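You operate a simulated robot arm through the tools that you are given. There is no shell and no other tool. Be economical: measure what you need, move in short steps, check, and stop when the job is done.

Carry out the task below with a simulated two-armed robot. There is one attempt and no reset: what you move stays moved.

Task
Hold the green tray on the top of the cream cabinet steady with one hand and put the yellow thick marker from the top of the cream cabinet in it with the other.

The check looks at the end state, three seconds after you hand in, the way a careful person would. Anything else that was tipped, shoved, dropped, spilled or broken makes it a failure.

Robot
Two 7-joint arms with two-finger parallel grippers on one trunk, on a base that drives. Base frame: it is fixed to the floor where the robot stands at the start and does not move with it; the origin is under the middle of the robot, x ahead of it, y to its left, z up. Lengths are in m, angles in degrees, forces in N, time in s.
The left shoulder is at the start at [0.07, 0.13, 1.212], the right one opposite. With the tool pointing down near the work surface each hand reaches from about 0.18 to 0.5 m from the robot's upright axis, wherever it stands, measured 20 degrees to its own side. Payload 1.57 kg a hand.
The TCP of each hand is the grasp point between the finger pads, 0.03 m short of the fingertips. In the tool frame z runs along the fingers and y along their closing line. The gripper opens to 0.08 m. The fingers are 0.017 m wide and 0.012 m thick; the gripper's body (0.04 by 0.082 m) begins 0.08 m behind the TCP.
Orientation is that of the tool frame in the base frame, as a unit quaternion [w, x, y, z]. With the fingers straight down and closing along the base's y, the tool's x points along the base's -x, its y along +y and its z along -z.

Tools
- The arms move only by the tool jog_arm. It takes "left_plan", "right_plan" or both (then of equal length, played together; a hand with none holds still); each is a list of rows, each a list of 7 numbers: the shift along the tool's x, y, z in units of 100 mm (1.0 is 100 mm), then the turn, a rotation vector about the tool's x, y, z in units of 90 degrees (1.0 is 90 degrees), then the gripper command, from -1 (fully open) to 1 (shut), values between in proportion. In form: [[tx, ty, tz, wx, wy, wz, jaw], ...]. A call has 1 to 10 rows; each row is the pose to reach, as a shift and turn from the pose commanded when the call began, along the tool's axes at that moment. A call with a number of a shift or a turn outside -1 to 1 is refused whole. A row lasts 0.2 s, in which the tool goes at most 0.05 m and 8.6 degrees; a call with a longer step from one row to the next is refused whole, and so is a gripper value outside its range. Where a pose cannot be reached the arm comes as near as it can. A force on the tool above 40 N (or 10 N above the force at the start of the call, whichever is more), or a blocked arm, ends the call early, and 0.2 s more pass. Each finger travels about 0.108 m/s and halts on what it meets, pressing with about 29 N; the grip force reading is that of the motor and also rises with nothing between the fingers. The clock runs only during rows and for 0.2 s after the last one: add rows that repeat a pose to give the fingers time. It gives the time, the measured TCP pose, the force on the tool (base axes), the opening and the grip force at its end, in the units of the frame above (readings bear some noise), with the torque about the TCP (base axes, N m) and any sound that the robot's microphone picked up, and new pictures: "views" is both (left out), scene, wrist or none (wrist: the cameras of the hands that moved).
- Cameras (640 x 400 px; columns grow to the right, rows downward): "scene" is now at [0.1282, -0.0207, 1.4226]; the picture's right is [-0.27, -0.96, 0.00], its down [-0.72, 0.20, -0.66] and it looks along [0.64, -0.18, -0.75] (base axes); focal length 278 px, centre (320, 200). "left" rides on the left gripper at [0.072, 0.007, -0.122] in its tool frame; the picture's right is [-0.09, 1.00, 0.00], its down [-0.84, -0.08, -0.54] and it looks along [-0.54, -0.05, 0.84] (tool axes); focal length 238 px, centre (320, 200). "right" rides on the right gripper at [0.072, -0.007, -0.122] in its tool frame; the picture's right is [0.09, 1.00, 0.00], its down [-0.84, 0.08, -0.54] and it looks along [-0.54, 0.05, 0.84] (tool axes); focal length 238 px, centre (320, 200). There is no depth. A picture from a camera that has moved, and an enlarged one, comes with that camera's place and axes in the base frame and with its lens.
- move_column(by): slides the trunk up (or, below 0, down) by that many m; the arms and the scene camera ride with it, the base frame stays. It gives what a move gives, with no picture.
- steer(legs): drives the robot by 1 to 6 legs, each [ahead, left, turn to the left] in m, m and degrees, along the robot's own axes; the way and the turn of a leg run together, so that a leg with both is an arc; at most 1.5 m and 180 degrees a leg. The arms and the cameras ride along, it lands a little off, and it stops where it bumps. It gives what a move gives, and a new picture of the scene camera.
- head_to(pan, tilt): turns the head with the scene camera to pan (to the left, within 86 degrees either way) and tilt (down, from -29 to 69), counted from straight ahead of the robot. It gives what a move gives, and a new picture of the scene camera.
- close_up(camera, box): a new picture of the part [left, top, right, bottom] of that camera's present view, enlarged. No time passes.
- finish_job(): hands the job in; it is judged then, once.

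Go step by step. Nothing tells you exact positions but the pictures and the camera data: compare them with the known pose of the tool, close in by small moves and look again before you grip or let go. The budget is 120 turns and 260 pictures, counting those below and the enlarged ones. Unless the task says otherwise, let go and move clear before handing in, and close with one line.

The tools are called after "Emit:" by a JSON object that holds its "api" and its "payload". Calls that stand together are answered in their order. jog_arm: Moves the arms, as the interface text tells. Its arguments: {"type":"object","properties":{"left_plan":{"type":"array","items":{"type":"array","items":{"type":"number"}}},"right_plan":{"type":"array","items":{"type":"array","items":{"type":"number"}}},"views":{"type":"string","enum":["both","scene","wrist","none"]}},"required":[]} The other tools are called the same way: move_column (by) slides the trunk up or down; steer (legs) drives the base; head_to (pan, tilt) turns the head that bears the scene camera; close_up (camera, box) takes an enlarged picture of a part of a camera's view; finish_job () hands the job in.

At the start:

```text
clock: 0.0
left_position: [0.3678, 0.0904, 1.175]
left_tool_rot: [0.0, 0.001, 1.0, 0.0]
left_ft_force: [-0.4, -0.5, -0.7]
left_wrist_torque: [0.0, -0.04, -0.03]
left_opening: 0.08
left_gripper_force: 0.0
right_position: [0.2373, -0.1447, 1.1644]
right_tool_rot: [0.0, 0.0, 1.0, 0.0]
right_ft_force: [0.4, 0.1, 0.4]
right_wrist_torque: [-0.03, 0.02, -0.01]
right_opening: 0.08
right_gripper_force: 0.1
trunk travel left (down, up): [-0.85, 0.09]
robot x, y, heading: [-0.0007, -0.0009, -0.0]
head pan, tilt: [-15.4, 48.5]
```

scene: 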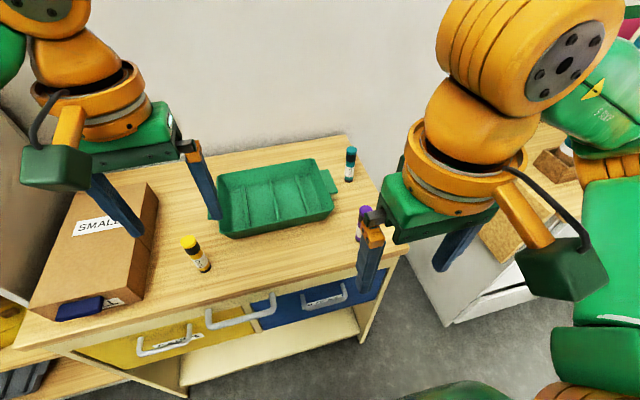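
right: 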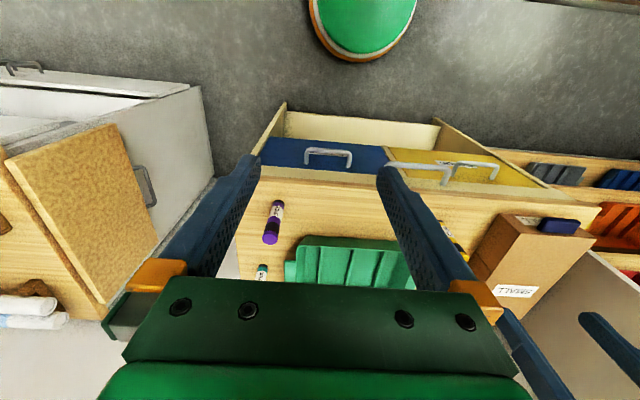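
left: 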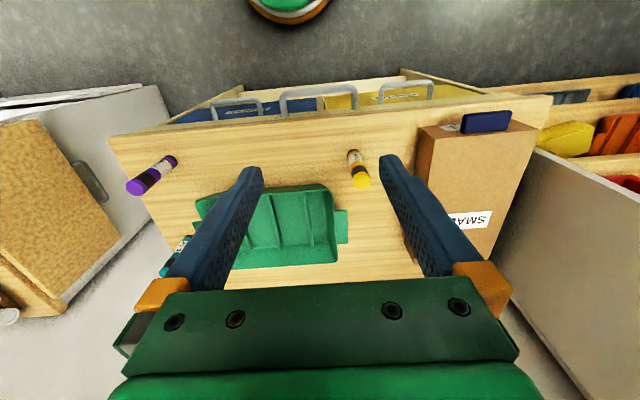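

The yellow marker stands upright near (0.485, 0.147), with the table top at about z = 0.855. The tray is centred near (0.645, -0.04), so I need to get closer; first I'll look down to check the clearance ahead of the base.

Emit:
{"api": "head_to", "payload": {"pan": 0, "tilt": 69}}

Emit:
{"api": "close_up", "payload": {"camera": "left", "box": [100, 0, 580, 300]}}

```text
clock: 0.8
left_position: [0.3677, 0.091, 1.176]
left_tool_rot: [0.0, 0.0, 1.0, 0.0]
left_ft_force: [0.2, -0.1, 0.9]
left_wrist_torque: [0.03, 0.02, -0.02]
left_opening: 0.0799
left_gripper_force: 0.1
right_position: [0.2379, -0.1448, 1.1632]
right_tool_rot: [0.0, 0.0, 1.0, 0.0]
right_ft_force: [0.2, -0.3, 0.4]
right_wrist_torque: [0.0, 0.0, 0.02]
right_opening: 0.0798
right_gripper_force: 0.0
trunk travel left (down, up): [-0.85, 0.09]
robot x, y, heading: [0.0007, -0.0007, -0.2]
head pan, tilt: [0.0, 68.8]
camera scene: at [0.1085, 0.0001, 1.3986], right [0.0, -1.0, 0.0], down [-0.93, 0.0, -0.36], along [0.36, 0.0, -0.93], focal length 278 px, centre (320, 200)
```

scene: 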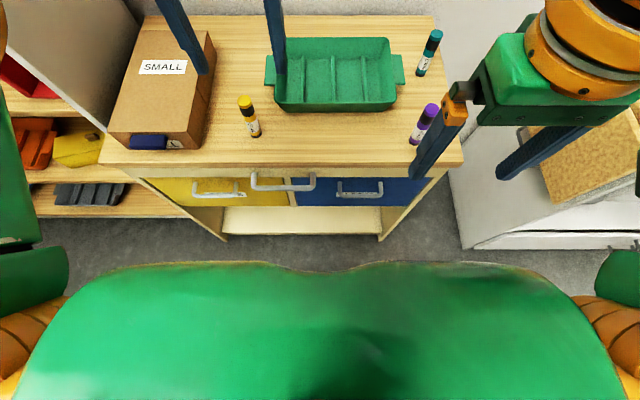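

```text
1.33 times, centred on (340, 150) of left
camera zoom: at [0.2948, 0.0975, 1.2967], right [0.09, 1.0, 0.0], down [0.84, -0.08, 0.54], along [0.54, -0.05, -0.84], focal length 318 px, centre (293, 267)
```

zoom: 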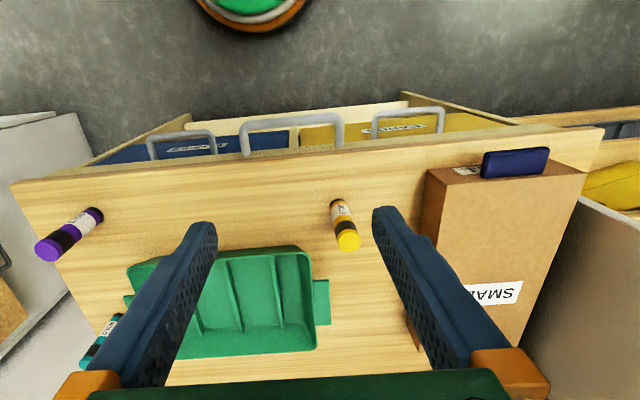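

The view is clear: the cabinet edge is at x≈0.39, its handles reach out to about 0.345, and the base front is near 0.21. I'll drive 0.12 m ahead.

Emit:
{"api": "steer", "payload": {"legs": [[0.12, 0, 0]]}}

```text
clock: 2.1
left_position: [0.4836, 0.0904, 1.1774]
left_tool_rot: [0.002, 0.001, 1.0, -0.001]
left_ft_force: [-0.5, 0.1, -0.8]
left_wrist_torque: [0.0, -0.03, -0.02]
left_opening: 0.0799
left_gripper_force: 0.0
right_position: [0.3512, -0.1454, 1.1645]
right_tool_rot: [0.002, 0.001, 1.0, 0.0]
right_ft_force: [-0.2, 0.1, -0.7]
right_wrist_torque: [-0.01, -0.02, -0.01]
right_opening: 0.0799
right_gripper_force: 0.1
trunk travel left (down, up): [-0.85, 0.09]
robot x, y, heading: [0.1167, 0.0011, -0.1]
head pan, tilt: [0.0, 68.8]
camera scene: at [0.2228, 0.0, 1.3989], right [0.0, -1.0, 0.0], down [-0.93, 0.0, -0.37], along [0.37, 0.0, -0.93], focal length 278 px, centre (320, 200)
```

scene: 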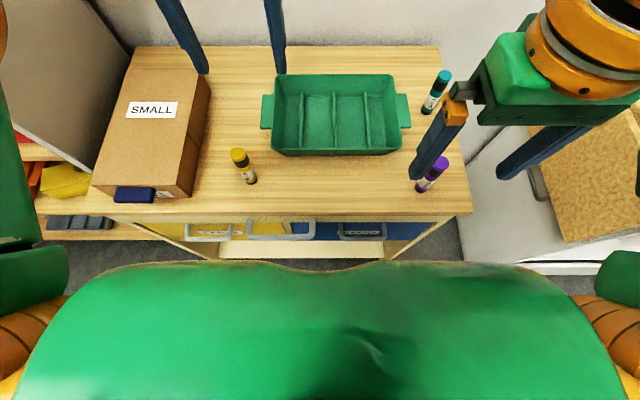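

The marker, tray and purple marker are all clear of both hands. I'll bring the left hand above the yellow marker and turn the right hand 90° while moving it towards the tray's front rim.

Emit:
{"api": "jog_arm", "payload": {"left_plan": [[0, 0.15, 0, 0, 0, 0, -1], [0, 0.3, 0, 0, 0, 0, -1], [0, 0.45, 0, 0, 0, 0, -1], [0, 0.6, 0, 0, 0, 0, -1], [0, 0.6, 0.2, 0, 0, 0, -1], [0, 0.6, 0.4, 0, 0, 0, -1], [0, 0.6, 0.6, 0, 0, 0, -1], [0, 0.6, 0.8, 0, 0, 0, -1], [0, 0.6, 0.9, 0, 0, 0, -1], [0, 0.6, 1.0, 0, 0, 0, -1]], "right_plan": [[-0.1, 0, 0, 0, 0, -0.094, -1], [-0.2, 0, 0, 0, 0, -0.188, -1], [-0.3, 0, 0, 0, 0, -0.282, -1], [-0.4, 0, 0, 0, 0, -0.376, -1], [-0.5, 0, 0, 0, 0, -0.47, -1], [-0.6, 0, 0, 0, 0, -0.564, -1], [-0.7, 0, 0, 0, 0, -0.658, -1], [-0.8, 0, 0, 0, 0, -0.752, -1], [-0.9, 0, 0, 0, 0, -0.846, -1], [-1.0, 0, 0, 0, 0, -0.94, -1]]}}

```text
clock: 4.3
left_position: [0.4861, 0.1513, 1.0755]
left_tool_rot: [0.001, 0.0, 1.0, 0.0]
left_ft_force: [0.0, 0.2, 0.7]
left_wrist_torque: [0.02, -0.02, 0.0]
left_opening: 0.0801
left_gripper_force: 0.1
right_position: [0.3906, -0.1048, 1.1459]
right_tool_rot: [0.001, -0.672, 0.741, -0.001]
right_ft_force: [-0.3, -0.1, -0.6]
right_wrist_torque: [-0.05, -0.02, 0.03]
right_opening: 0.0799
right_gripper_force: 0.0
right hand out of reach, approached as far as the arm can: row 8, 9, 10
trunk travel left (down, up): [-0.85, 0.09]
robot x, y, heading: [0.124, 0.0029, -0.2]
head pan, tilt: [0.0, 68.8]
camera scene: at [0.2272, 0.0008, 1.3986], right [0.0, -1.0, 0.0], down [-0.93, 0.0, -0.36], along [0.36, 0.0, -0.93], focal length 278 px, centre (320, 200)
camera right: at [0.3905, -0.177, 1.2678], right [-1.0, 0.0, 0.0], down [0.0, 0.84, 0.54], along [0.0, 0.54, -0.84], focal length 238 px, centre (320, 200)
camera left: at [0.4136, 0.1581, 1.1963], right [0.09, 1.0, 0.0], down [0.84, -0.08, 0.54], along [0.54, -0.05, -0.84], focal length 238 px, centre (320, 200)
```

scene: 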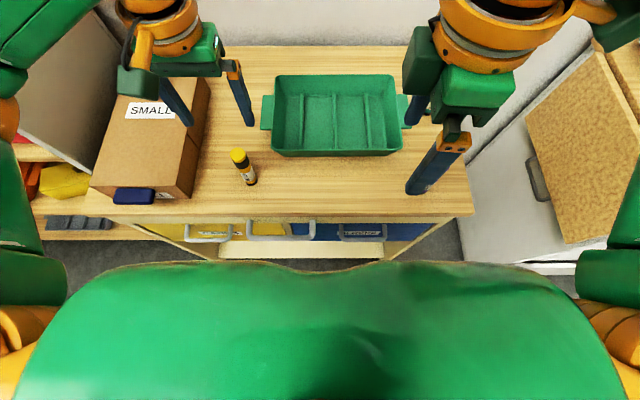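
right: 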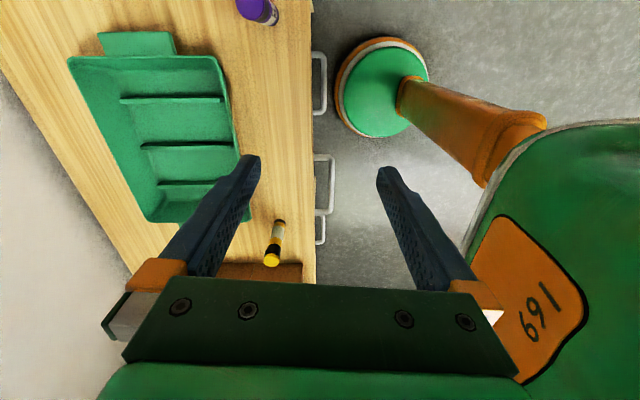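
left: 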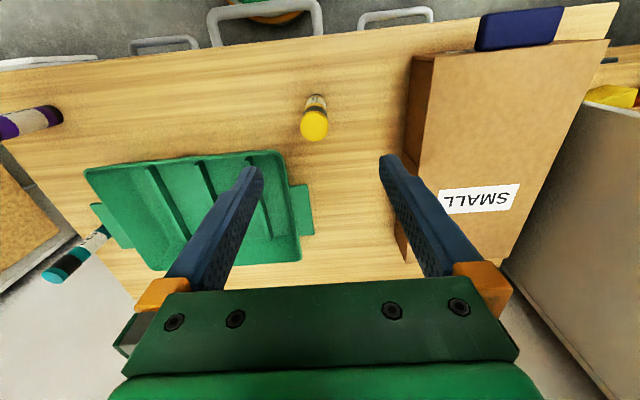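

The right hand turned but stalled short of its target, probably at a joint limit. I'll see whether it frees up lower down, and meanwhile centre the left hand over the marker, which I now put at about (0.479, 0.147).

Emit:
{"api": "jog_arm", "payload": {"left_plan": [[0.07, -0.04, 0.1, 0, 0, 0, -1], [0.07, -0.04, 0.2, 0, 0, 0, -1], [0.07, -0.04, 0.3, 0, 0, 0, -1], [0.07, -0.04, 0.4, 0, 0, 0, -1], [0.07, -0.04, 0.5, 0, 0, 0, -1], [0.07, -0.04, 0.6, 0, 0, 0, -1]], "right_plan": [[0, 0, 0.15, 0, 0, -0.05, -1], [0, 0, 0.3, 0, 0, -0.06, -1], [0, 0, 0.5, 0, 0, -0.06, -1], [0, 0, 0.7, 0, 0, -0.06, -1], [0, 0, 0.85, 0, 0, -0.06, -1], [0, 0, 1.0, 0, 0, -0.06, -1]]}}

```text
clock: 5.7
left_position: [0.4801, 0.1456, 1.0157]
left_tool_rot: [0.0, 0.001, 1.0, -0.001]
left_ft_force: [0.4, -0.1, -0.6]
left_wrist_torque: [0.0, 0.0, 0.0]
left_opening: 0.0798
left_gripper_force: 0.1
right_position: [0.381, -0.101, 1.0686]
right_tool_rot: [0.001, -0.705, 0.709, -0.001]
right_ft_force: [0.6, -0.2, 0.0]
right_wrist_torque: [-0.02, 0.01, 0.02]
right_opening: 0.08
right_gripper_force: 0.0
right hand out of reach, approached as far as the arm can: row 1, 2, 3, 4, 5, 6
trunk travel left (down, up): [-0.85, 0.09]
robot x, y, heading: [0.1186, 0.0009, 0.0]
head pan, tilt: [0.0, 68.8]
camera scene: at [0.2275, 0.0001, 1.3985], right [0.0, -1.0, 0.0], down [-0.93, 0.0, -0.36], along [0.36, 0.0, -0.93], focal length 278 px, centre (320, 200)
camera right: at [0.3877, -0.1729, 1.191], right [-1.0, -0.09, 0.0], down [-0.07, 0.84, 0.54], along [-0.05, 0.54, -0.84], focal length 238 px, centre (320, 200)
camera left: at [0.4069, 0.1525, 1.1365], right [0.09, 1.0, 0.0], down [0.84, -0.08, 0.54], along [0.54, -0.05, -0.84], focal length 238 px, centre (320, 200)
```

scene: 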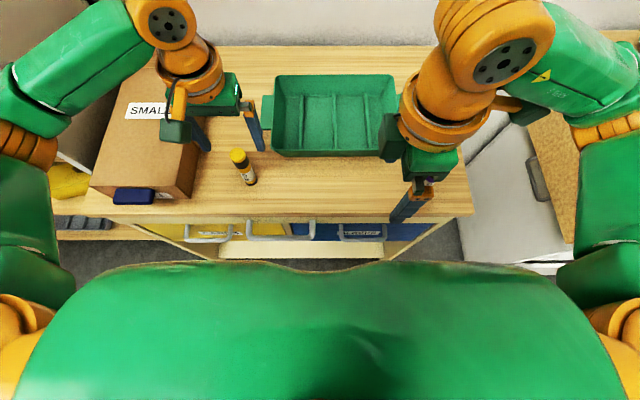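
right: 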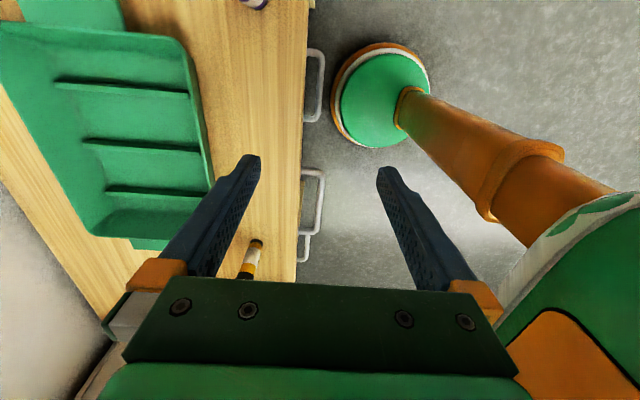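
left: 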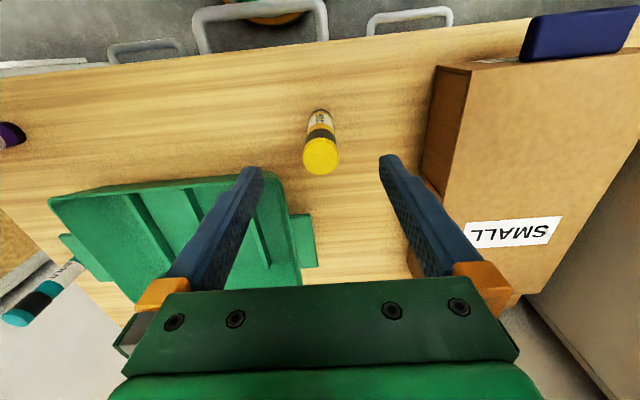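

A turn of -90° is at the right arm's limit. I'll turn it back to the default orientation and use the right wall of the tray instead, near its front corner at about (0.56, -0.172).

Emit:
{"api": "jog_arm", "payload": {"right_plan": [[0.05, -0.04, -0.05, 0, 0, 0.094, -1], [0.1, -0.08, -0.1, 0, 0, 0.188, -1], [0.15, -0.12, -0.15, 0, 0, 0.282, -1], [0.2, -0.16, -0.2, 0, 0, 0.376, -1], [0.25, -0.2, -0.2, 0, 0, 0.47, -1], [0.3, -0.24, -0.2, 0, 0, 0.564, -1], [0.35, -0.28, -0.2, 0, 0, 0.658, -1], [0.4, -0.32, -0.2, 0, 0, 0.752, -1], [0.45, -0.36, -0.2, 0, 0, 0.846, -1], [0.5, -0.4, -0.2, 0, 0, 0.94, -1]]}}

```text
clock: 7.9
left_position: [0.4798, 0.1446, 1.0151]
left_tool_rot: [0.0, 0.001, 1.0, 0.0]
left_ft_force: [0.1, 0.4, 0.7]
left_wrist_torque: [0.03, -0.01, 0.02]
left_opening: 0.0801
left_gripper_force: 0.0
right_position: [0.4208, -0.1528, 1.089]
right_tool_rot: [0.0, -0.046, 0.999, 0.001]
right_ft_force: [0.2, 0.1, 0.2]
right_wrist_torque: [0.03, -0.01, 0.0]
right_opening: 0.0798
right_gripper_force: 0.1
trunk travel left (down, up): [-0.85, 0.09]
robot x, y, heading: [0.1171, -0.0023, 0.1]
head pan, tilt: [0.0, 68.8]
camera scene: at [0.2275, -0.0002, 1.3985], right [0.0, -1.0, 0.0], down [-0.93, 0.0, -0.36], along [0.36, 0.0, -0.93], focal length 278 px, centre (320, 200)
camera right: at [0.3501, -0.1643, 1.2108], right [-0.18, 0.98, 0.0], down [0.83, 0.15, 0.54], along [0.53, 0.1, -0.84], focal length 238 px, centre (320, 200)
```

scene: 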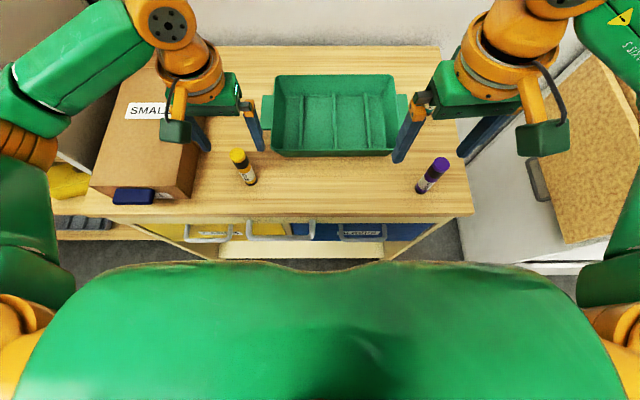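
right: 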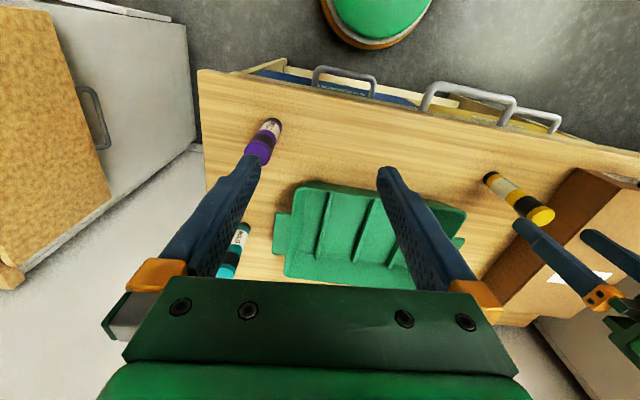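

The default orientation works. Next I'll carry the right hand out over the tray's right wall.

Emit:
{"api": "jog_arm", "payload": {"right_plan": [[-0.25, -0.08, 0, 0, 0, 0.058, -1], [-0.5, -0.16, 0, 0, 0, 0.058, -1], [-0.75, -0.24, 0, 0, 0, 0.058, -1], [-1.0, -0.3, 0, 0, 0, 0.058, -1], [-1.0, -0.3, 0.1, 0, 0, 0.058, -1], [-1.0, -0.3, 0.1, 0, 0, 0.058, -1]]}}

```text
clock: 9.3
left_position: [0.4797, 0.1451, 1.0155]
left_tool_rot: [0.0, 0.0, 1.0, 0.0]
left_ft_force: [-0.3, 0.2, 0.3]
left_wrist_torque: [0.02, 0.02, -0.01]
left_opening: 0.0804
left_gripper_force: 0.1
right_position: [0.5236, -0.1725, 1.0779]
right_tool_rot: [0.0, -0.001, 1.0, 0.001]
right_ft_force: [-0.3, -0.3, -0.1]
right_wrist_torque: [0.02, 0.0, -0.01]
right_opening: 0.0802
right_gripper_force: 0.0
trunk travel left (down, up): [-0.85, 0.09]
robot x, y, heading: [0.1193, -0.0016, 0.1]
head pan, tilt: [0.0, 68.8]
camera scene: at [0.2271, -0.0002, 1.3986], right [0.0, -1.0, 0.0], down [-0.93, 0.0, -0.36], along [0.36, 0.0, -0.93], focal length 278 px, centre (320, 200)
camera right: at [0.4517, -0.1783, 1.2007], right [-0.09, 1.0, 0.0], down [0.84, 0.08, 0.54], along [0.54, 0.05, -0.84], focal length 238 px, centre (320, 200)
```

scene: 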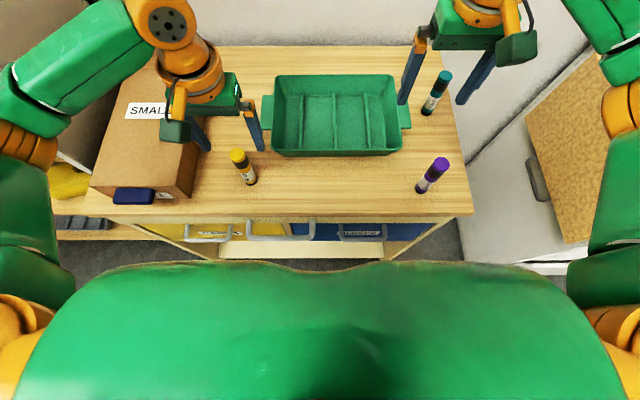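
right: 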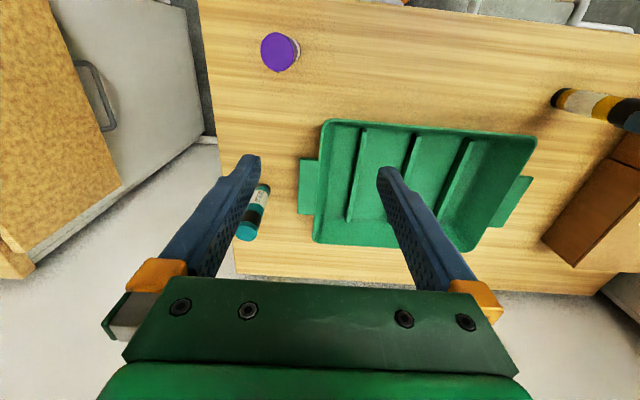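

The tray rim sits at z≈0.91. Its right wall is at y≈-0.165, with a free stretch at x 0.53–0.575 ahead of the handle. I'll centre the right hand there with a part-open jaw and descend to just above the rim.

Emit:
{"api": "jog_arm", "payload": {"right_plan": [[-0.28, 0.08, 0, 0, 0, 0, -0.25], [-0.28, 0.08, 0.25, 0, 0, 0, -0.25], [-0.28, 0.08, 0.5, 0, 0, 0, -0.25], [-0.28, 0.08, 0.75, 0, 0, 0, -0.25], [-0.28, 0.08, 1.0, 0, 0, 0, -0.25], [-0.28, 0.08, 1.0, 0, 0, 0, -0.25]]}}

```text
clock: 10.7
left_position: [0.4805, 0.1459, 1.0149]
left_tool_rot: [0.0, 0.0, 1.0, 0.0]
left_ft_force: [0.0, -0.1, -0.3]
left_wrist_torque: [0.02, -0.03, 0.0]
left_opening: 0.08
left_gripper_force: 0.1
right_position: [0.5501, -0.1637, 0.9777]
right_tool_rot: [0.0, -0.001, 1.0, 0.0]
right_ft_force: [0.3, 0.2, 1.1]
right_wrist_torque: [-0.03, -0.04, 0.03]
right_opening: 0.0499
right_gripper_force: 0.2
trunk travel left (down, up): [-0.85, 0.09]
robot x, y, heading: [0.1184, -0.0008, -0.2]
head pan, tilt: [0.0, 68.8]
camera scene: at [0.2272, -0.0002, 1.3985], right [0.0, -1.0, 0.0], down [-0.93, 0.0, -0.36], along [0.36, 0.0, -0.93], focal length 278 px, centre (320, 200)
camera right: at [0.4795, -0.1699, 1.1004], right [-0.09, 1.0, 0.0], down [0.84, 0.08, 0.54], along [0.54, 0.05, -0.84], focal length 238 px, centre (320, 200)
```

scene: 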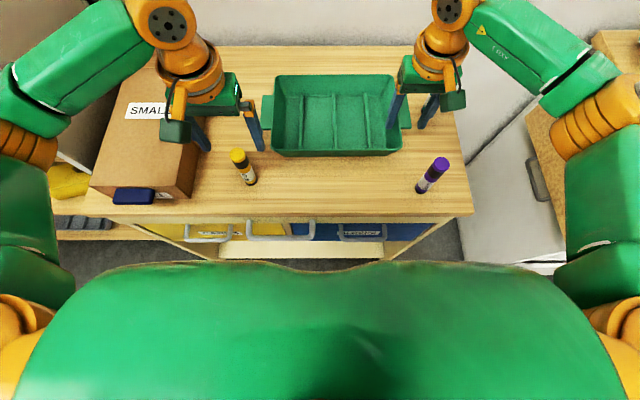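
right: 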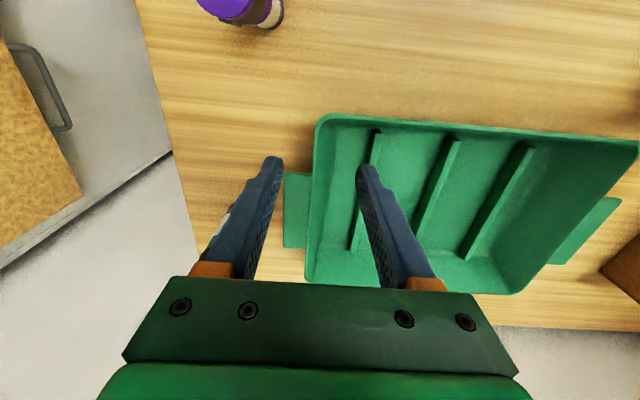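

The fingers straddle the right wall cleanly. I'll descend to TCP z≈0.90 before gripping.

Emit:
{"api": "jog_arm", "payload": {"right_plan": [[0, 0, 0.2, 0, 0, 0, -0.25], [0, 0, 0.4, 0, 0, 0, -0.25], [0, 0, 0.6, 0, 0, 0, -0.25], [0, 0, 0.77, 0, 0, 0, -0.25], [0, 0, 0.77, 0, 0, 0, -0.25]]}}

Emit:
{"api": "close_up", "payload": {"camera": "scene", "box": [240, 50, 480, 200]}}

```text
clock: 11.9
left_position: [0.4801, 0.1465, 1.0153]
left_tool_rot: [0.0, 0.001, 1.0, 0.0]
left_ft_force: [1.1, 0.2, -1.0]
left_wrist_torque: [-0.01, -0.02, 0.03]
left_opening: 0.0801
left_gripper_force: 0.1
right_position: [0.5505, -0.1645, 0.9017]
right_tool_rot: [0.0, -0.001, 1.0, 0.0]
right_ft_force: [0.3, -0.1, -0.1]
right_wrist_torque: [0.03, -0.01, 0.02]
right_opening: 0.0499
right_gripper_force: 0.0
trunk travel left (down, up): [-0.85, 0.09]
robot x, y, heading: [0.1202, -0.0011, -0.4]
head pan, tilt: [0.0, 68.8]
camera scene: at [0.2274, 0.0, 1.3985], right [0.0, -1.0, 0.0], down [-0.93, 0.0, -0.36], along [0.36, 0.0, -0.93], focal length 278 px, centre (320, 200)
camera right: at [0.4794, -0.1707, 1.024], right [-0.09, 1.0, 0.0], down [0.84, 0.08, 0.54], along [0.54, 0.05, -0.84], focal length 238 px, centre (320, 200)
```

scene: 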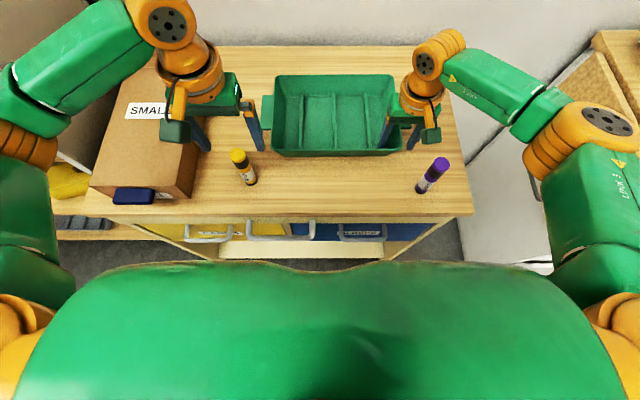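
right: 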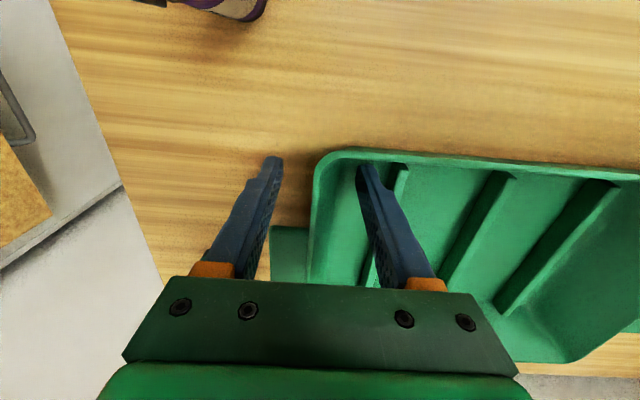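

```text
2.67 times, centred on (360, 125) of scene
camera zoom: at [0.2274, 0.0, 1.3985], right [0.0, -1.0, 0.0], down [-0.93, 0.0, -0.36], along [0.36, 0.0, -0.93], focal length 740 px, centre (213, 400)
```

zoom: 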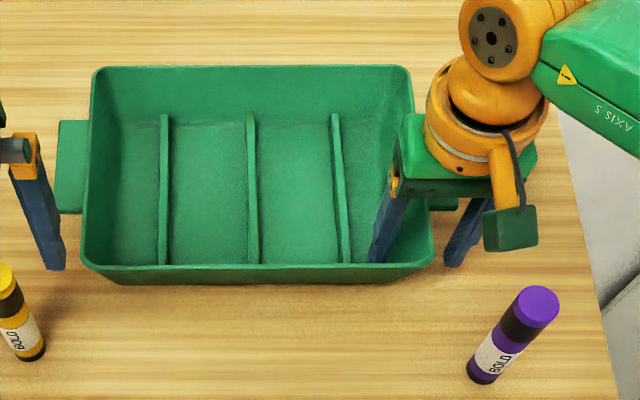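

The wall is between the fingers with no contact yet. I'll close gradually to grip it.

Emit:
{"api": "jog_arm", "payload": {"right_plan": [[0, 0, 0, 0, 0, 0, 0.1], [0, 0, 0, 0, 0, 0, 0.4], [0, 0, 0, 0, 0, 0, 0.6], [0, 0, 0, 0, 0, 0, 0.8], [0, 0, 0, 0, 0, 0, 1], [0, 0, 0, 0, 0, 0, 1]]}}

```text
clock: 13.3
left_position: [0.4777, 0.1458, 1.016]
left_tool_rot: [0.001, 0.0, 1.0, 0.0]
left_ft_force: [0.6, -0.3, -0.6]
left_wrist_torque: [0.01, 0.0, 0.02]
left_opening: 0.08
left_gripper_force: 0.0
right_position: [0.549, -0.1641, 0.9028]
right_tool_rot: [0.001, 0.0, 1.0, 0.001]
right_ft_force: [-1.8, 1.1, 4.5]
right_wrist_torque: [1.34, 0.2, 0.36]
right_opening: 0.0155
right_gripper_force: 28.9
trunk travel left (down, up): [-0.85, 0.09]
robot x, y, heading: [0.1197, 0.0006, 0.1]
head pan, tilt: [0.0, 68.8]
camera scene: at [0.2257, -0.0001, 1.3987], right [0.0, -1.0, 0.0], down [-0.93, 0.0, -0.36], along [0.36, 0.0, -0.93], focal length 278 px, centre (320, 200)
camera right: at [0.4782, -0.1706, 1.0248], right [-0.09, 1.0, 0.0], down [0.84, 0.08, 0.54], along [0.54, 0.05, -0.84], focal length 238 px, centre (320, 200)
```

scene: 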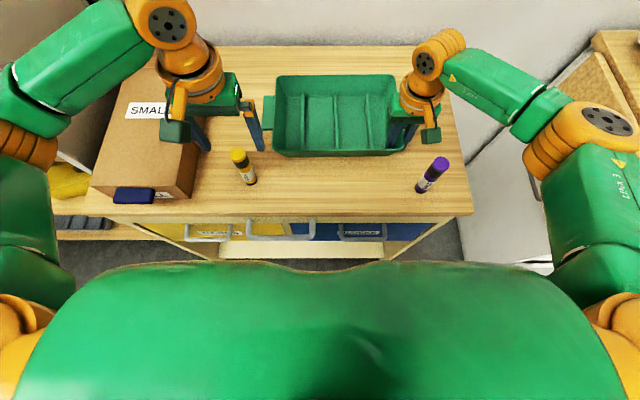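
right: 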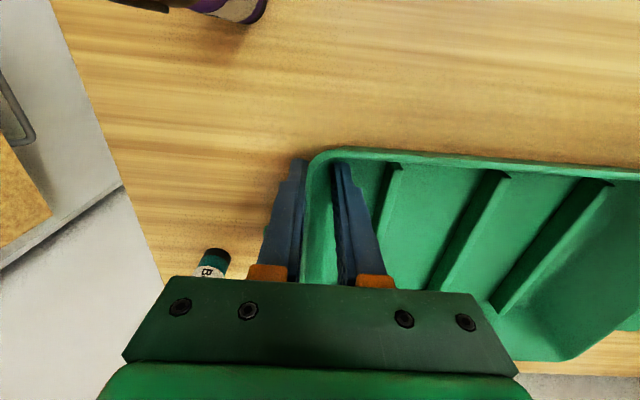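

The tray is gripped, with a wall opening of about 15 mm, and it barely shifted. Now I'll lower the left hand around the yellow marker, partly closing the jaw on the way.

Emit:
{"api": "jog_arm", "payload": {"left_plan": [[-0.02, 0.01, 0.2, 0, 0, 0, -0.7], [-0.02, 0.01, 0.4, 0, 0, 0, -0.4], [-0.02, 0.01, 0.6, 0, 0, 0, -0.4], [-0.02, 0.01, 0.8, 0, 0, 0, -0.4], [-0.02, 0.01, 0.96, 0, 0, 0, -0.4], [-0.02, 0.01, 0.96, 0, 0, 0, -0.4]]}}

Emit:
{"api": "close_up", "payload": {"camera": "scene", "box": [150, 70, 390, 220]}}

```text
clock: 14.7
left_position: [0.4806, 0.1468, 0.9196]
left_tool_rot: [0.001, 0.0, 1.0, 0.0]
left_ft_force: [0.7, 0.9, 0.0]
left_wrist_torque: [0.04, 0.04, 0.0]
left_opening: 0.0559
left_gripper_force: 0.1
right_position: [0.5501, -0.1644, 0.9012]
right_tool_rot: [0.001, -0.001, 1.0, 0.0]
right_ft_force: [-1.1, 0.1, 3.8]
right_wrist_torque: [1.35, -0.07, 0.32]
right_opening: 0.0155
right_gripper_force: 29.0
trunk travel left (down, up): [-0.85, 0.09]
robot x, y, heading: [0.1163, 0.0018, -0.1]
head pan, tilt: [0.0, 68.8]
camera scene: at [0.2258, 0.0, 1.3987], right [0.0, -1.0, 0.0], down [-0.93, 0.0, -0.36], along [0.36, 0.0, -0.93], focal length 278 px, centre (320, 200)
camera left: at [0.4076, 0.1536, 1.0413], right [0.09, 1.0, 0.0], down [0.84, -0.08, 0.54], along [0.54, -0.05, -0.84], focal length 238 px, centre (320, 200)
```

scene: 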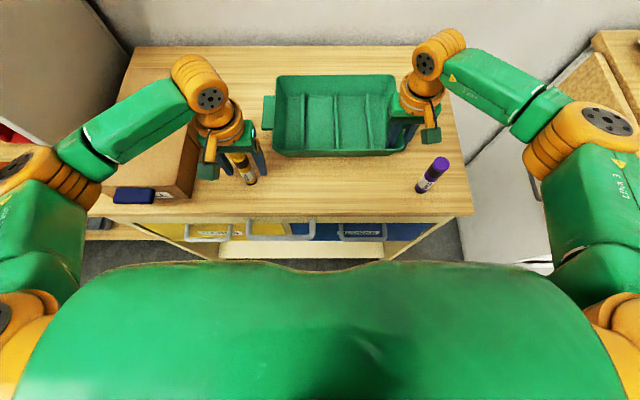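
left: 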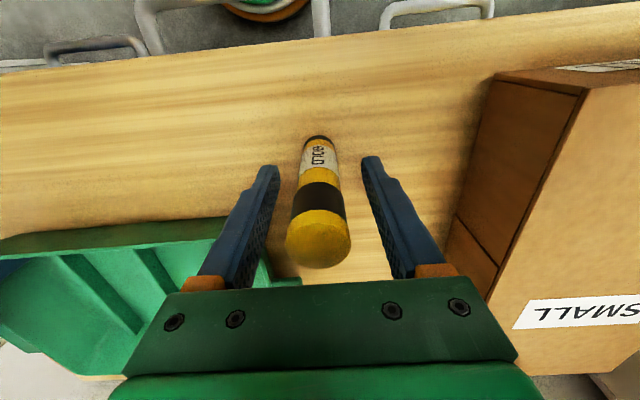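

```text
2.67 times, centred on (270, 145) of scene
camera zoom: at [0.2258, 0.0, 1.3987], right [0.0, -1.0, 0.0], down [-0.93, 0.0, -0.36], along [0.36, 0.0, -0.93], focal length 740 px, centre (453, 347)
```

zoom: 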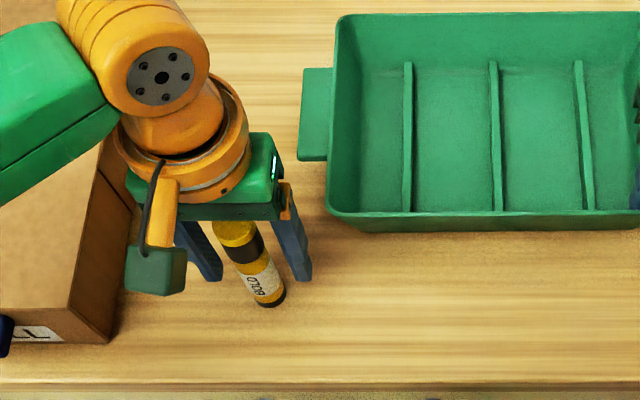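

The marker sits between the left fingers, in line with the TCP. Closing on it now.

Emit:
{"api": "jog_arm", "payload": {"left_plan": [[0, 0, 0, 0, 0, 0, -0.1], [0, 0, 0, 0, 0, 0, 0.2], [0, 0, 0, 0, 0, 0, 0.4], [0, 0, 0, 0, 0, 0, 0.7], [0, 0, 0, 0, 0, 0, 1], [0, 0, 0, 0, 0, 0, 1]], "views": "wrist"}}

```text
clock: 16.1
left_position: [0.4802, 0.1472, 0.9199]
left_tool_rot: [0.001, -0.001, 1.0, 0.0]
left_ft_force: [-0.5, -0.4, -0.2]
left_wrist_torque: [-0.01, 0.03, -0.01]
left_opening: 0.0256
left_gripper_force: 29.5
right_position: [0.5505, -0.1644, 0.9028]
right_tool_rot: [0.001, -0.001, 1.0, -0.001]
right_ft_force: [-0.7, 0.1, 4.3]
right_wrist_torque: [1.3, -0.03, 0.33]
right_opening: 0.0154
right_gripper_force: 29.0
trunk travel left (down, up): [-0.85, 0.09]
robot x, y, heading: [0.118, -0.0018, -0.2]
head pan, tilt: [0.0, 68.8]
camera left: at [0.4077, 0.1536, 1.0414], right [0.09, 1.0, 0.0], down [0.84, -0.08, 0.54], along [0.54, -0.05, -0.84], focal length 238 px, centre (320, 200)
```

left: 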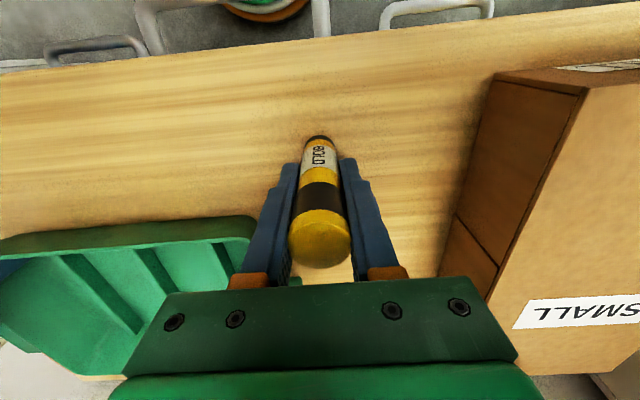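

The marker is gripped, about 26 mm thick. I'll lift it 0.1 m and start carrying it towards the tray.

Emit:
{"api": "jog_arm", "payload": {"left_plan": [[0, 0, 0.0, 0, 0, 0, 1], [0, 0, -0.25, 0, 0, 0, 1], [0, 0, -0.5, 0, 0, 0, 1], [0, 0, -0.75, 0, 0, 0, 1], [0, 0, -1.0, 0, 0, 0, 1], [-0.2, -0.2, -1.0, 0, 0, 0, 1], [-0.4, -0.4, -1.0, 0, 0, 0, 1], [-0.6, -0.6, -1.0, 0, 0, 0, 1], [-0.8, -0.8, -1.0, 0, 0, 0, 1], [-1.0, -1.0, -1.0, 0, 0, 0, 1]]}}

```text
clock: 18.3
left_position: [0.5806, 0.0452, 1.0205]
left_tool_rot: [0.001, 0.002, 1.0, 0.001]
left_ft_force: [0.2, -0.5, -0.7]
left_wrist_torque: [-0.01, 0.04, -0.02]
left_opening: 0.0255
left_gripper_force: 28.9
right_position: [0.5496, -0.1657, 0.9018]
right_tool_rot: [0.0, -0.002, 1.0, 0.001]
right_ft_force: [-0.9, 0.2, 5.4]
right_wrist_torque: [1.42, 0.0, 0.32]
right_opening: 0.0153
right_gripper_force: 29.0
trunk travel left (down, up): [-0.85, 0.09]
robot x, y, heading: [0.1179, 0.0017, 0.1]
head pan, tilt: [0.0, 68.8]
camera scene: at [0.2264, -0.0016, 1.3986], right [0.0, -1.0, 0.0], down [-0.93, 0.0, -0.36], along [0.36, 0.0, -0.93], focal length 278 px, centre (320, 200)
camera left: at [0.5071, 0.0522, 1.141], right [0.1, 1.0, 0.0], down [0.84, -0.08, 0.54], along [0.54, -0.05, -0.84], focal length 238 px, centre (320, 200)
```

scene: 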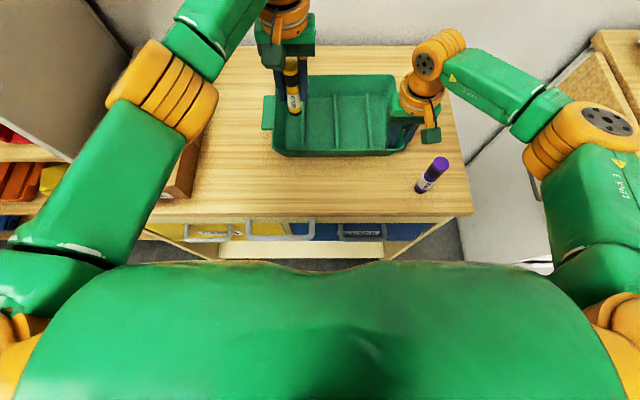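
left: 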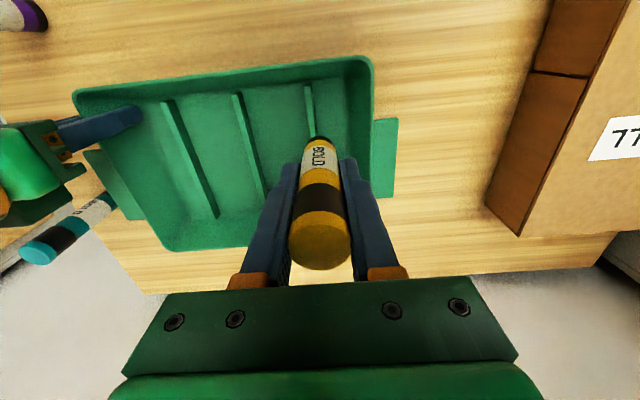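

The ribs beside the target compartment are at y≈0.038 and -0.041, so I'll centre at y≈-0.001 and lower partway.

Emit:
{"api": "jog_arm", "payload": {"left_plan": [[-0.05, -0.2, 0, 0, 0, 0, 1], [-0.1, -0.4, 0, 0, 0, 0, 1], [-0.1, -0.46, 0, 0, 0, 0, 1], [-0.1, -0.46, 0.2, 0, 0, 0, 1], [-0.1, -0.46, 0.4, 0, 0, 0, 1], [-0.1, -0.46, 0.6, 0, 0, 0, 1], [-0.1, -0.46, 0.75, 0, 0, 0, 1], [-0.1, -0.46, 0.75, 0, 0, 0, 1]]}}

Emit:
{"api": "close_up", "payload": {"camera": "scene", "box": [240, 50, 480, 200]}}

```text
clock: 20.1
left_position: [0.5705, 0.0107, 0.9444]
left_tool_rot: [0.001, 0.001, 1.0, 0.001]
left_ft_force: [0.5, 0.1, -0.4]
left_wrist_torque: [0.04, 0.0, -0.02]
left_opening: 0.0254
left_gripper_force: 28.9
left hand out of reach, approached as far as the arm can: row 1, 2, 3, 4, 5, 6, 7, 8
right_position: [0.55, -0.1648, 0.9035]
right_tool_rot: [0.0, -0.001, 1.0, 0.001]
right_ft_force: [-0.9, -1.0, 4.4]
right_wrist_torque: [1.31, 0.02, 0.28]
right_opening: 0.0153
right_gripper_force: 29.3
trunk travel left (down, up): [-0.85, 0.09]
robot x, y, heading: [0.1196, -0.0004, 0.1]
head pan, tilt: [0.0, 68.8]
camera scene: at [0.226, -0.0006, 1.3987], right [0.0, -1.0, 0.0], down [-0.93, 0.0, -0.36], along [0.36, 0.0, -0.93], focal length 278 px, centre (320, 200)
camera left: at [0.4978, 0.0186, 1.0661], right [0.09, 1.0, 0.0], down [0.84, -0.08, 0.54], along [0.54, -0.05, -0.84], focal length 238 px, centre (320, 200)
```

scene: 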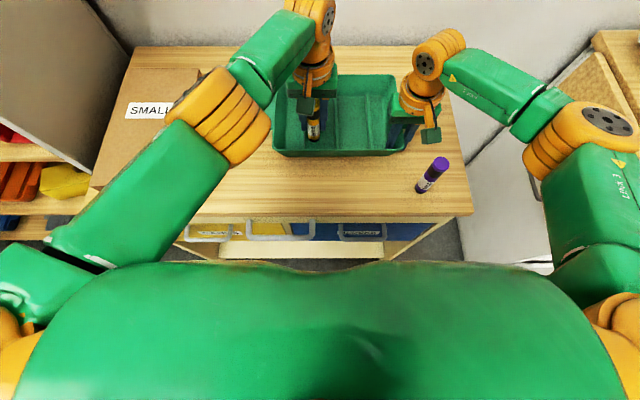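
left: 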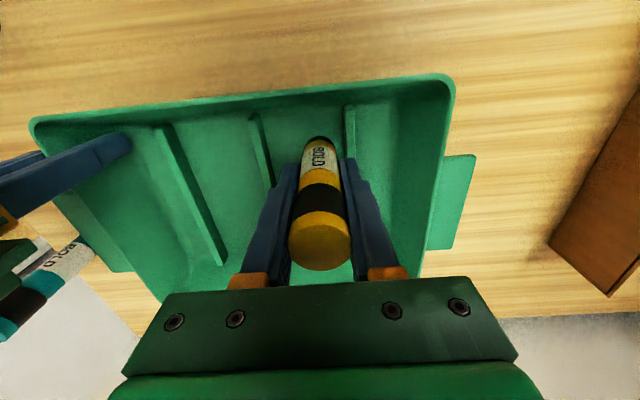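

```text
2.67 times, centred on (360, 125) of scene
camera zoom: at [0.226, -0.0006, 1.3987], right [0.0, -1.0, 0.0], down [-0.93, 0.0, -0.36], along [0.36, 0.0, -0.93], focal length 740 px, centre (213, 400)
```

zoom: 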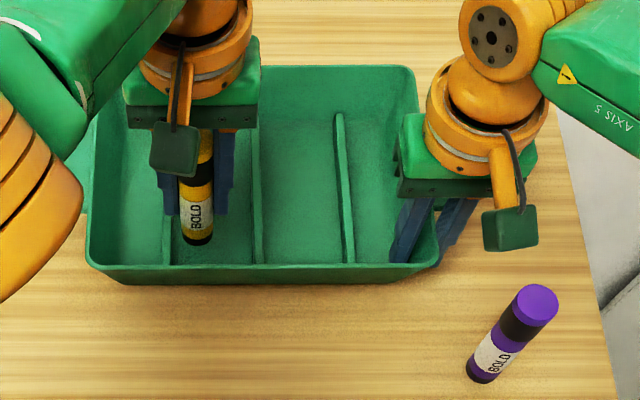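

The left hand reached (0.571, 0.011), which still sits inside the compartment and clear of the ribs and front wall. I'll lower straight down until it touches.

Emit:
{"api": "jog_arm", "payload": {"left_plan": [[0, 0, 0.06, 0, 0, 0, 1], [0, 0, 0.1, 0, 0, 0, 1], [0, 0, 0.13, 0, 0, 0, 1], [0, 0, 0.16, 0, 0, 0, 1], [0, 0, 0.16, 0, 0, 0, 1]]}}

Emit:
{"api": "close_up", "payload": {"camera": "scene", "box": [240, 50, 480, 200]}}

```text
clock: 21.3
left_position: [0.568, 0.0114, 0.9301]
left_tool_rot: [0.001, 0.001, 1.0, 0.001]
left_ft_force: [-0.2, -0.4, -0.4]
left_wrist_torque: [0.03, 0.03, -0.03]
left_opening: 0.0252
left_gripper_force: 28.5
left hand out of reach, approached as far as the arm can: row 3, 4, 5
right_position: [0.5517, -0.1648, 0.9023]
right_tool_rot: [0.001, -0.001, 1.0, 0.002]
right_ft_force: [-1.4, 0.5, 4.2]
right_wrist_torque: [1.28, 0.01, 0.29]
right_opening: 0.0154
right_gripper_force: 29.7
trunk travel left (down, up): [-0.85, 0.09]
robot x, y, heading: [0.1208, 0.0016, -0.2]
head pan, tilt: [0.0, 68.8]
camera scene: at [0.2259, -0.0006, 1.3987], right [0.0, -1.0, 0.0], down [-0.93, 0.0, -0.36], along [0.36, 0.0, -0.93], focal length 278 px, centre (320, 200)
camera left: at [0.4941, 0.019, 1.0511], right [0.09, 1.0, 0.0], down [0.84, -0.08, 0.54], along [0.54, -0.05, -0.84], focal length 238 px, centre (320, 200)
```

scene: 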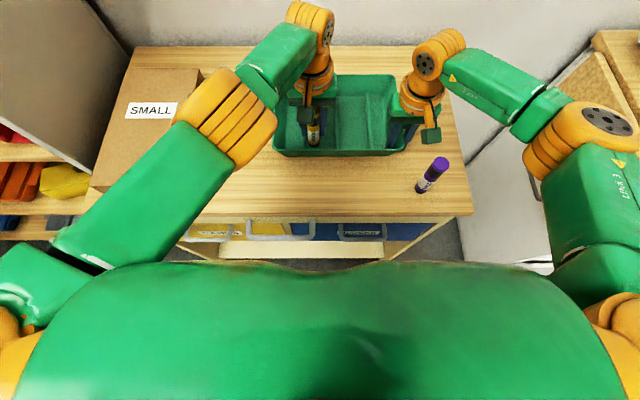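
left: 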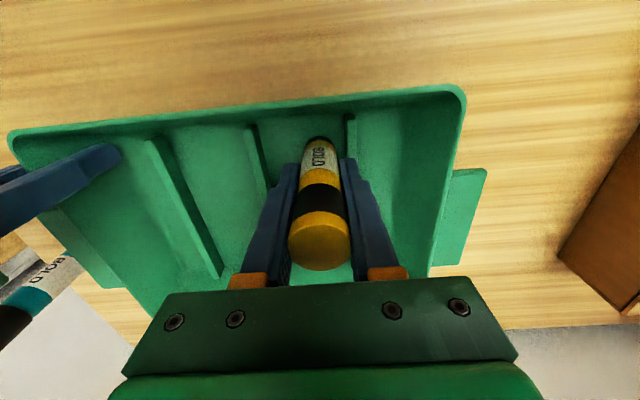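

```text
2.67 times, centred on (360, 125) of scene
camera zoom: at [0.2259, -0.0006, 1.3987], right [0.0, -1.0, 0.0], down [-0.93, 0.0, -0.36], along [0.36, 0.0, -0.93], focal length 740 px, centre (213, 400)
```

zoom: 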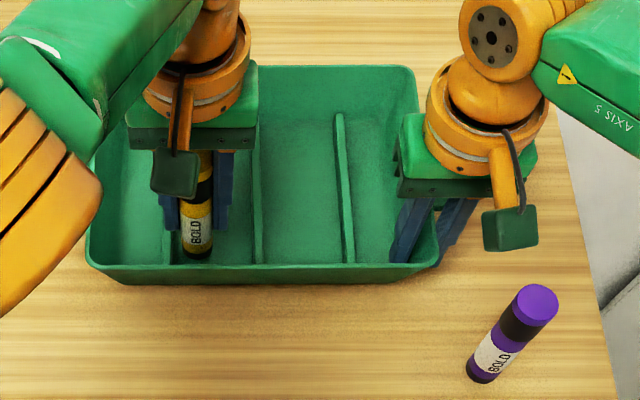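

The marker bottom is a few millimetres above the tray floor. I'll ease down a little further until it touches.

Emit:
{"api": "jog_arm", "payload": {"left_plan": [[0, 0.02, 0.03, 0, 0, 0, 1], [0, 0.02, 0.06, 0, 0, 0, 1], [0, 0.02, 0.08, 0, 0, 0, 1]]}}

Emit:
{"api": "close_up", "payload": {"camera": "scene", "box": [270, 100, 366, 160]}}

```text
clock: 22.1
left_position: [0.5666, 0.0142, 0.9236]
left_tool_rot: [0.003, 0.001, 1.0, 0.0]
left_ft_force: [1.6, 0.0, 24.9]
left_wrist_torque: [0.02, -0.04, 0.01]
left_opening: 0.0257
left_gripper_force: 29.6
right_position: [0.5477, -0.1652, 0.9037]
right_tool_rot: [0.001, 0.0, 1.0, 0.001]
right_ft_force: [0.6, 1.1, -0.7]
right_wrist_torque: [1.3, -0.02, -0.34]
right_opening: 0.0156
right_gripper_force: 29.1
trunk travel left (down, up): [-0.85, 0.09]
robot x, y, heading: [0.1207, 0.0005, -0.1]
head pan, tilt: [0.0, 68.8]
camera scene: at [0.223, -0.0004, 1.3993], right [0.0, -1.0, 0.0], down [-0.93, 0.0, -0.37], along [0.37, 0.0, -0.93], focal length 278 px, centre (320, 200)
camera left: at [0.4926, 0.0208, 1.0447], right [0.09, 1.0, 0.0], down [0.83, -0.08, 0.55], along [0.55, -0.05, -0.84], focal length 238 px, centre (320, 200)
```

scene: 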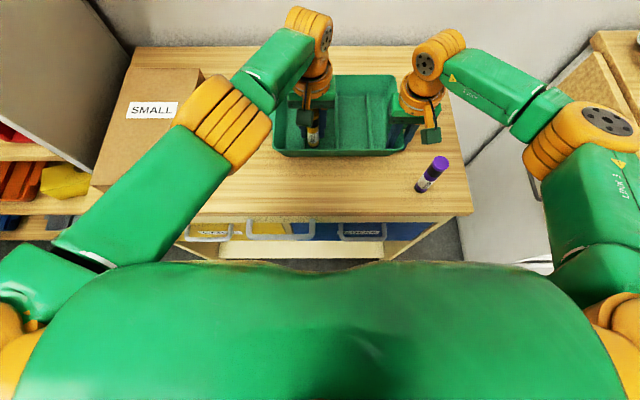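
left: 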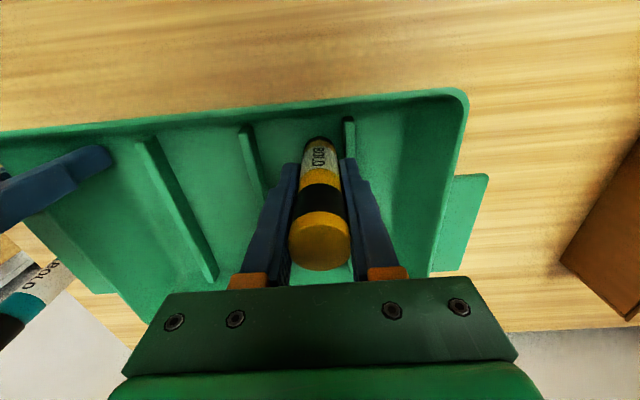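

```text
6.67 times, centred on (318, 130) of scene
camera zoom: at [0.223, -0.0004, 1.3993], right [0.0, -1.0, 0.0], down [-0.93, 0.0, -0.37], along [0.37, 0.0, -0.93], focal length 1850 px, centre (333, 667)
```

zoom: 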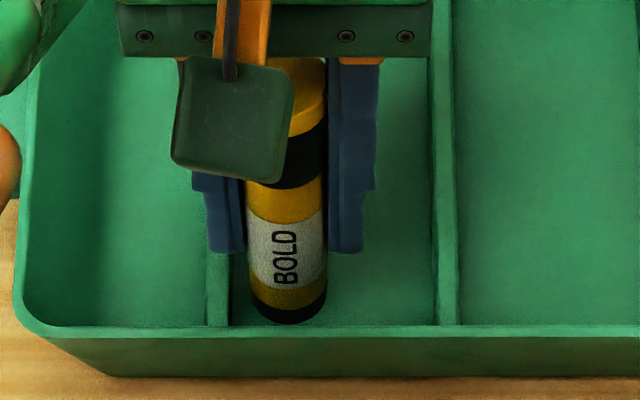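

It has touched down at 25 N. I'll back off about 3 mm to ease the pressure, then open the jaw slowly.

Emit:
{"api": "jog_arm", "payload": {"left_plan": [[0, 0, -0.03, 0, 0, 0, 1], [0, 0, -0.03, 0, 0, 0, 1], [0, 0, -0.03, 0, 0, 0, 0.4], [0, 0, -0.03, 0, 0, 0, 0.3], [0, 0, -0.03, 0, 0, 0, 0.2], [0, 0, -0.03, 0, 0, 0, 0.1], [0, 0, -0.03, 0, 0, 0, 0.1]]}}

Emit:
{"api": "close_up", "payload": {"camera": "scene", "box": [270, 100, 366, 160]}}

```text
clock: 23.7
left_position: [0.567, 0.0146, 0.925]
left_tool_rot: [0.001, 0.001, 1.0, 0.0]
left_ft_force: [-0.2, 0.3, -0.1]
left_wrist_torque: [0.01, 0.0, -0.03]
left_opening: 0.0359
left_gripper_force: 0.0
right_position: [0.5505, -0.1654, 0.9025]
right_tool_rot: [0.001, -0.001, 1.0, 0.001]
right_ft_force: [-1.0, -0.7, 5.0]
right_wrist_torque: [1.31, 0.02, 0.27]
right_opening: 0.0153
right_gripper_force: 28.6
trunk travel left (down, up): [-0.85, 0.09]
robot x, y, heading: [0.1181, 0.0009, -0.2]
head pan, tilt: [0.0, 68.8]
camera scene: at [0.2258, -0.0007, 1.3987], right [0.0, -1.0, 0.0], down [-0.93, 0.0, -0.36], along [0.36, 0.0, -0.93], focal length 278 px, centre (320, 200)
camera left: at [0.4941, 0.0209, 1.0458], right [0.09, 1.0, 0.0], down [0.84, -0.08, 0.54], along [0.54, -0.05, -0.84], focal length 238 px, centre (320, 200)
```

scene: 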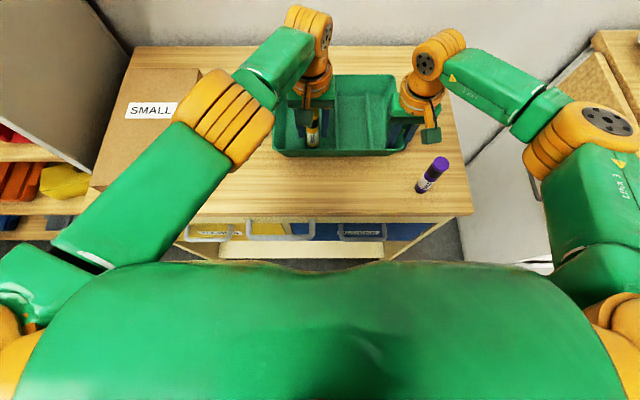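
left: 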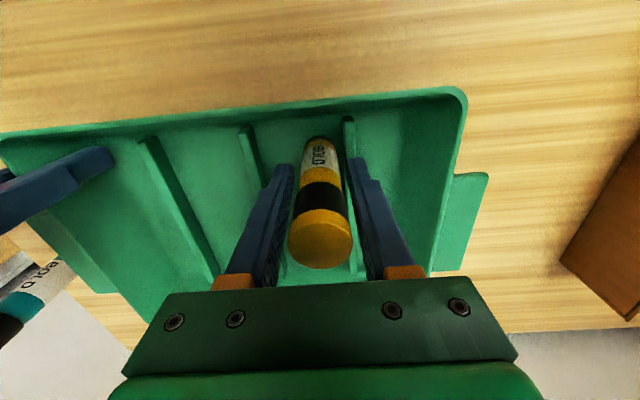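

```text
6.67 times, centred on (318, 130) of scene
camera zoom: at [0.2258, -0.0007, 1.3987], right [0.0, -1.0, 0.0], down [-0.93, 0.0, -0.36], along [0.36, 0.0, -0.93], focal length 1850 px, centre (333, 667)
```

zoom: 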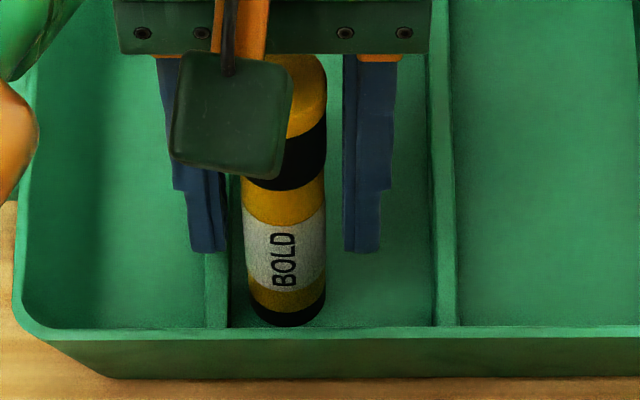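

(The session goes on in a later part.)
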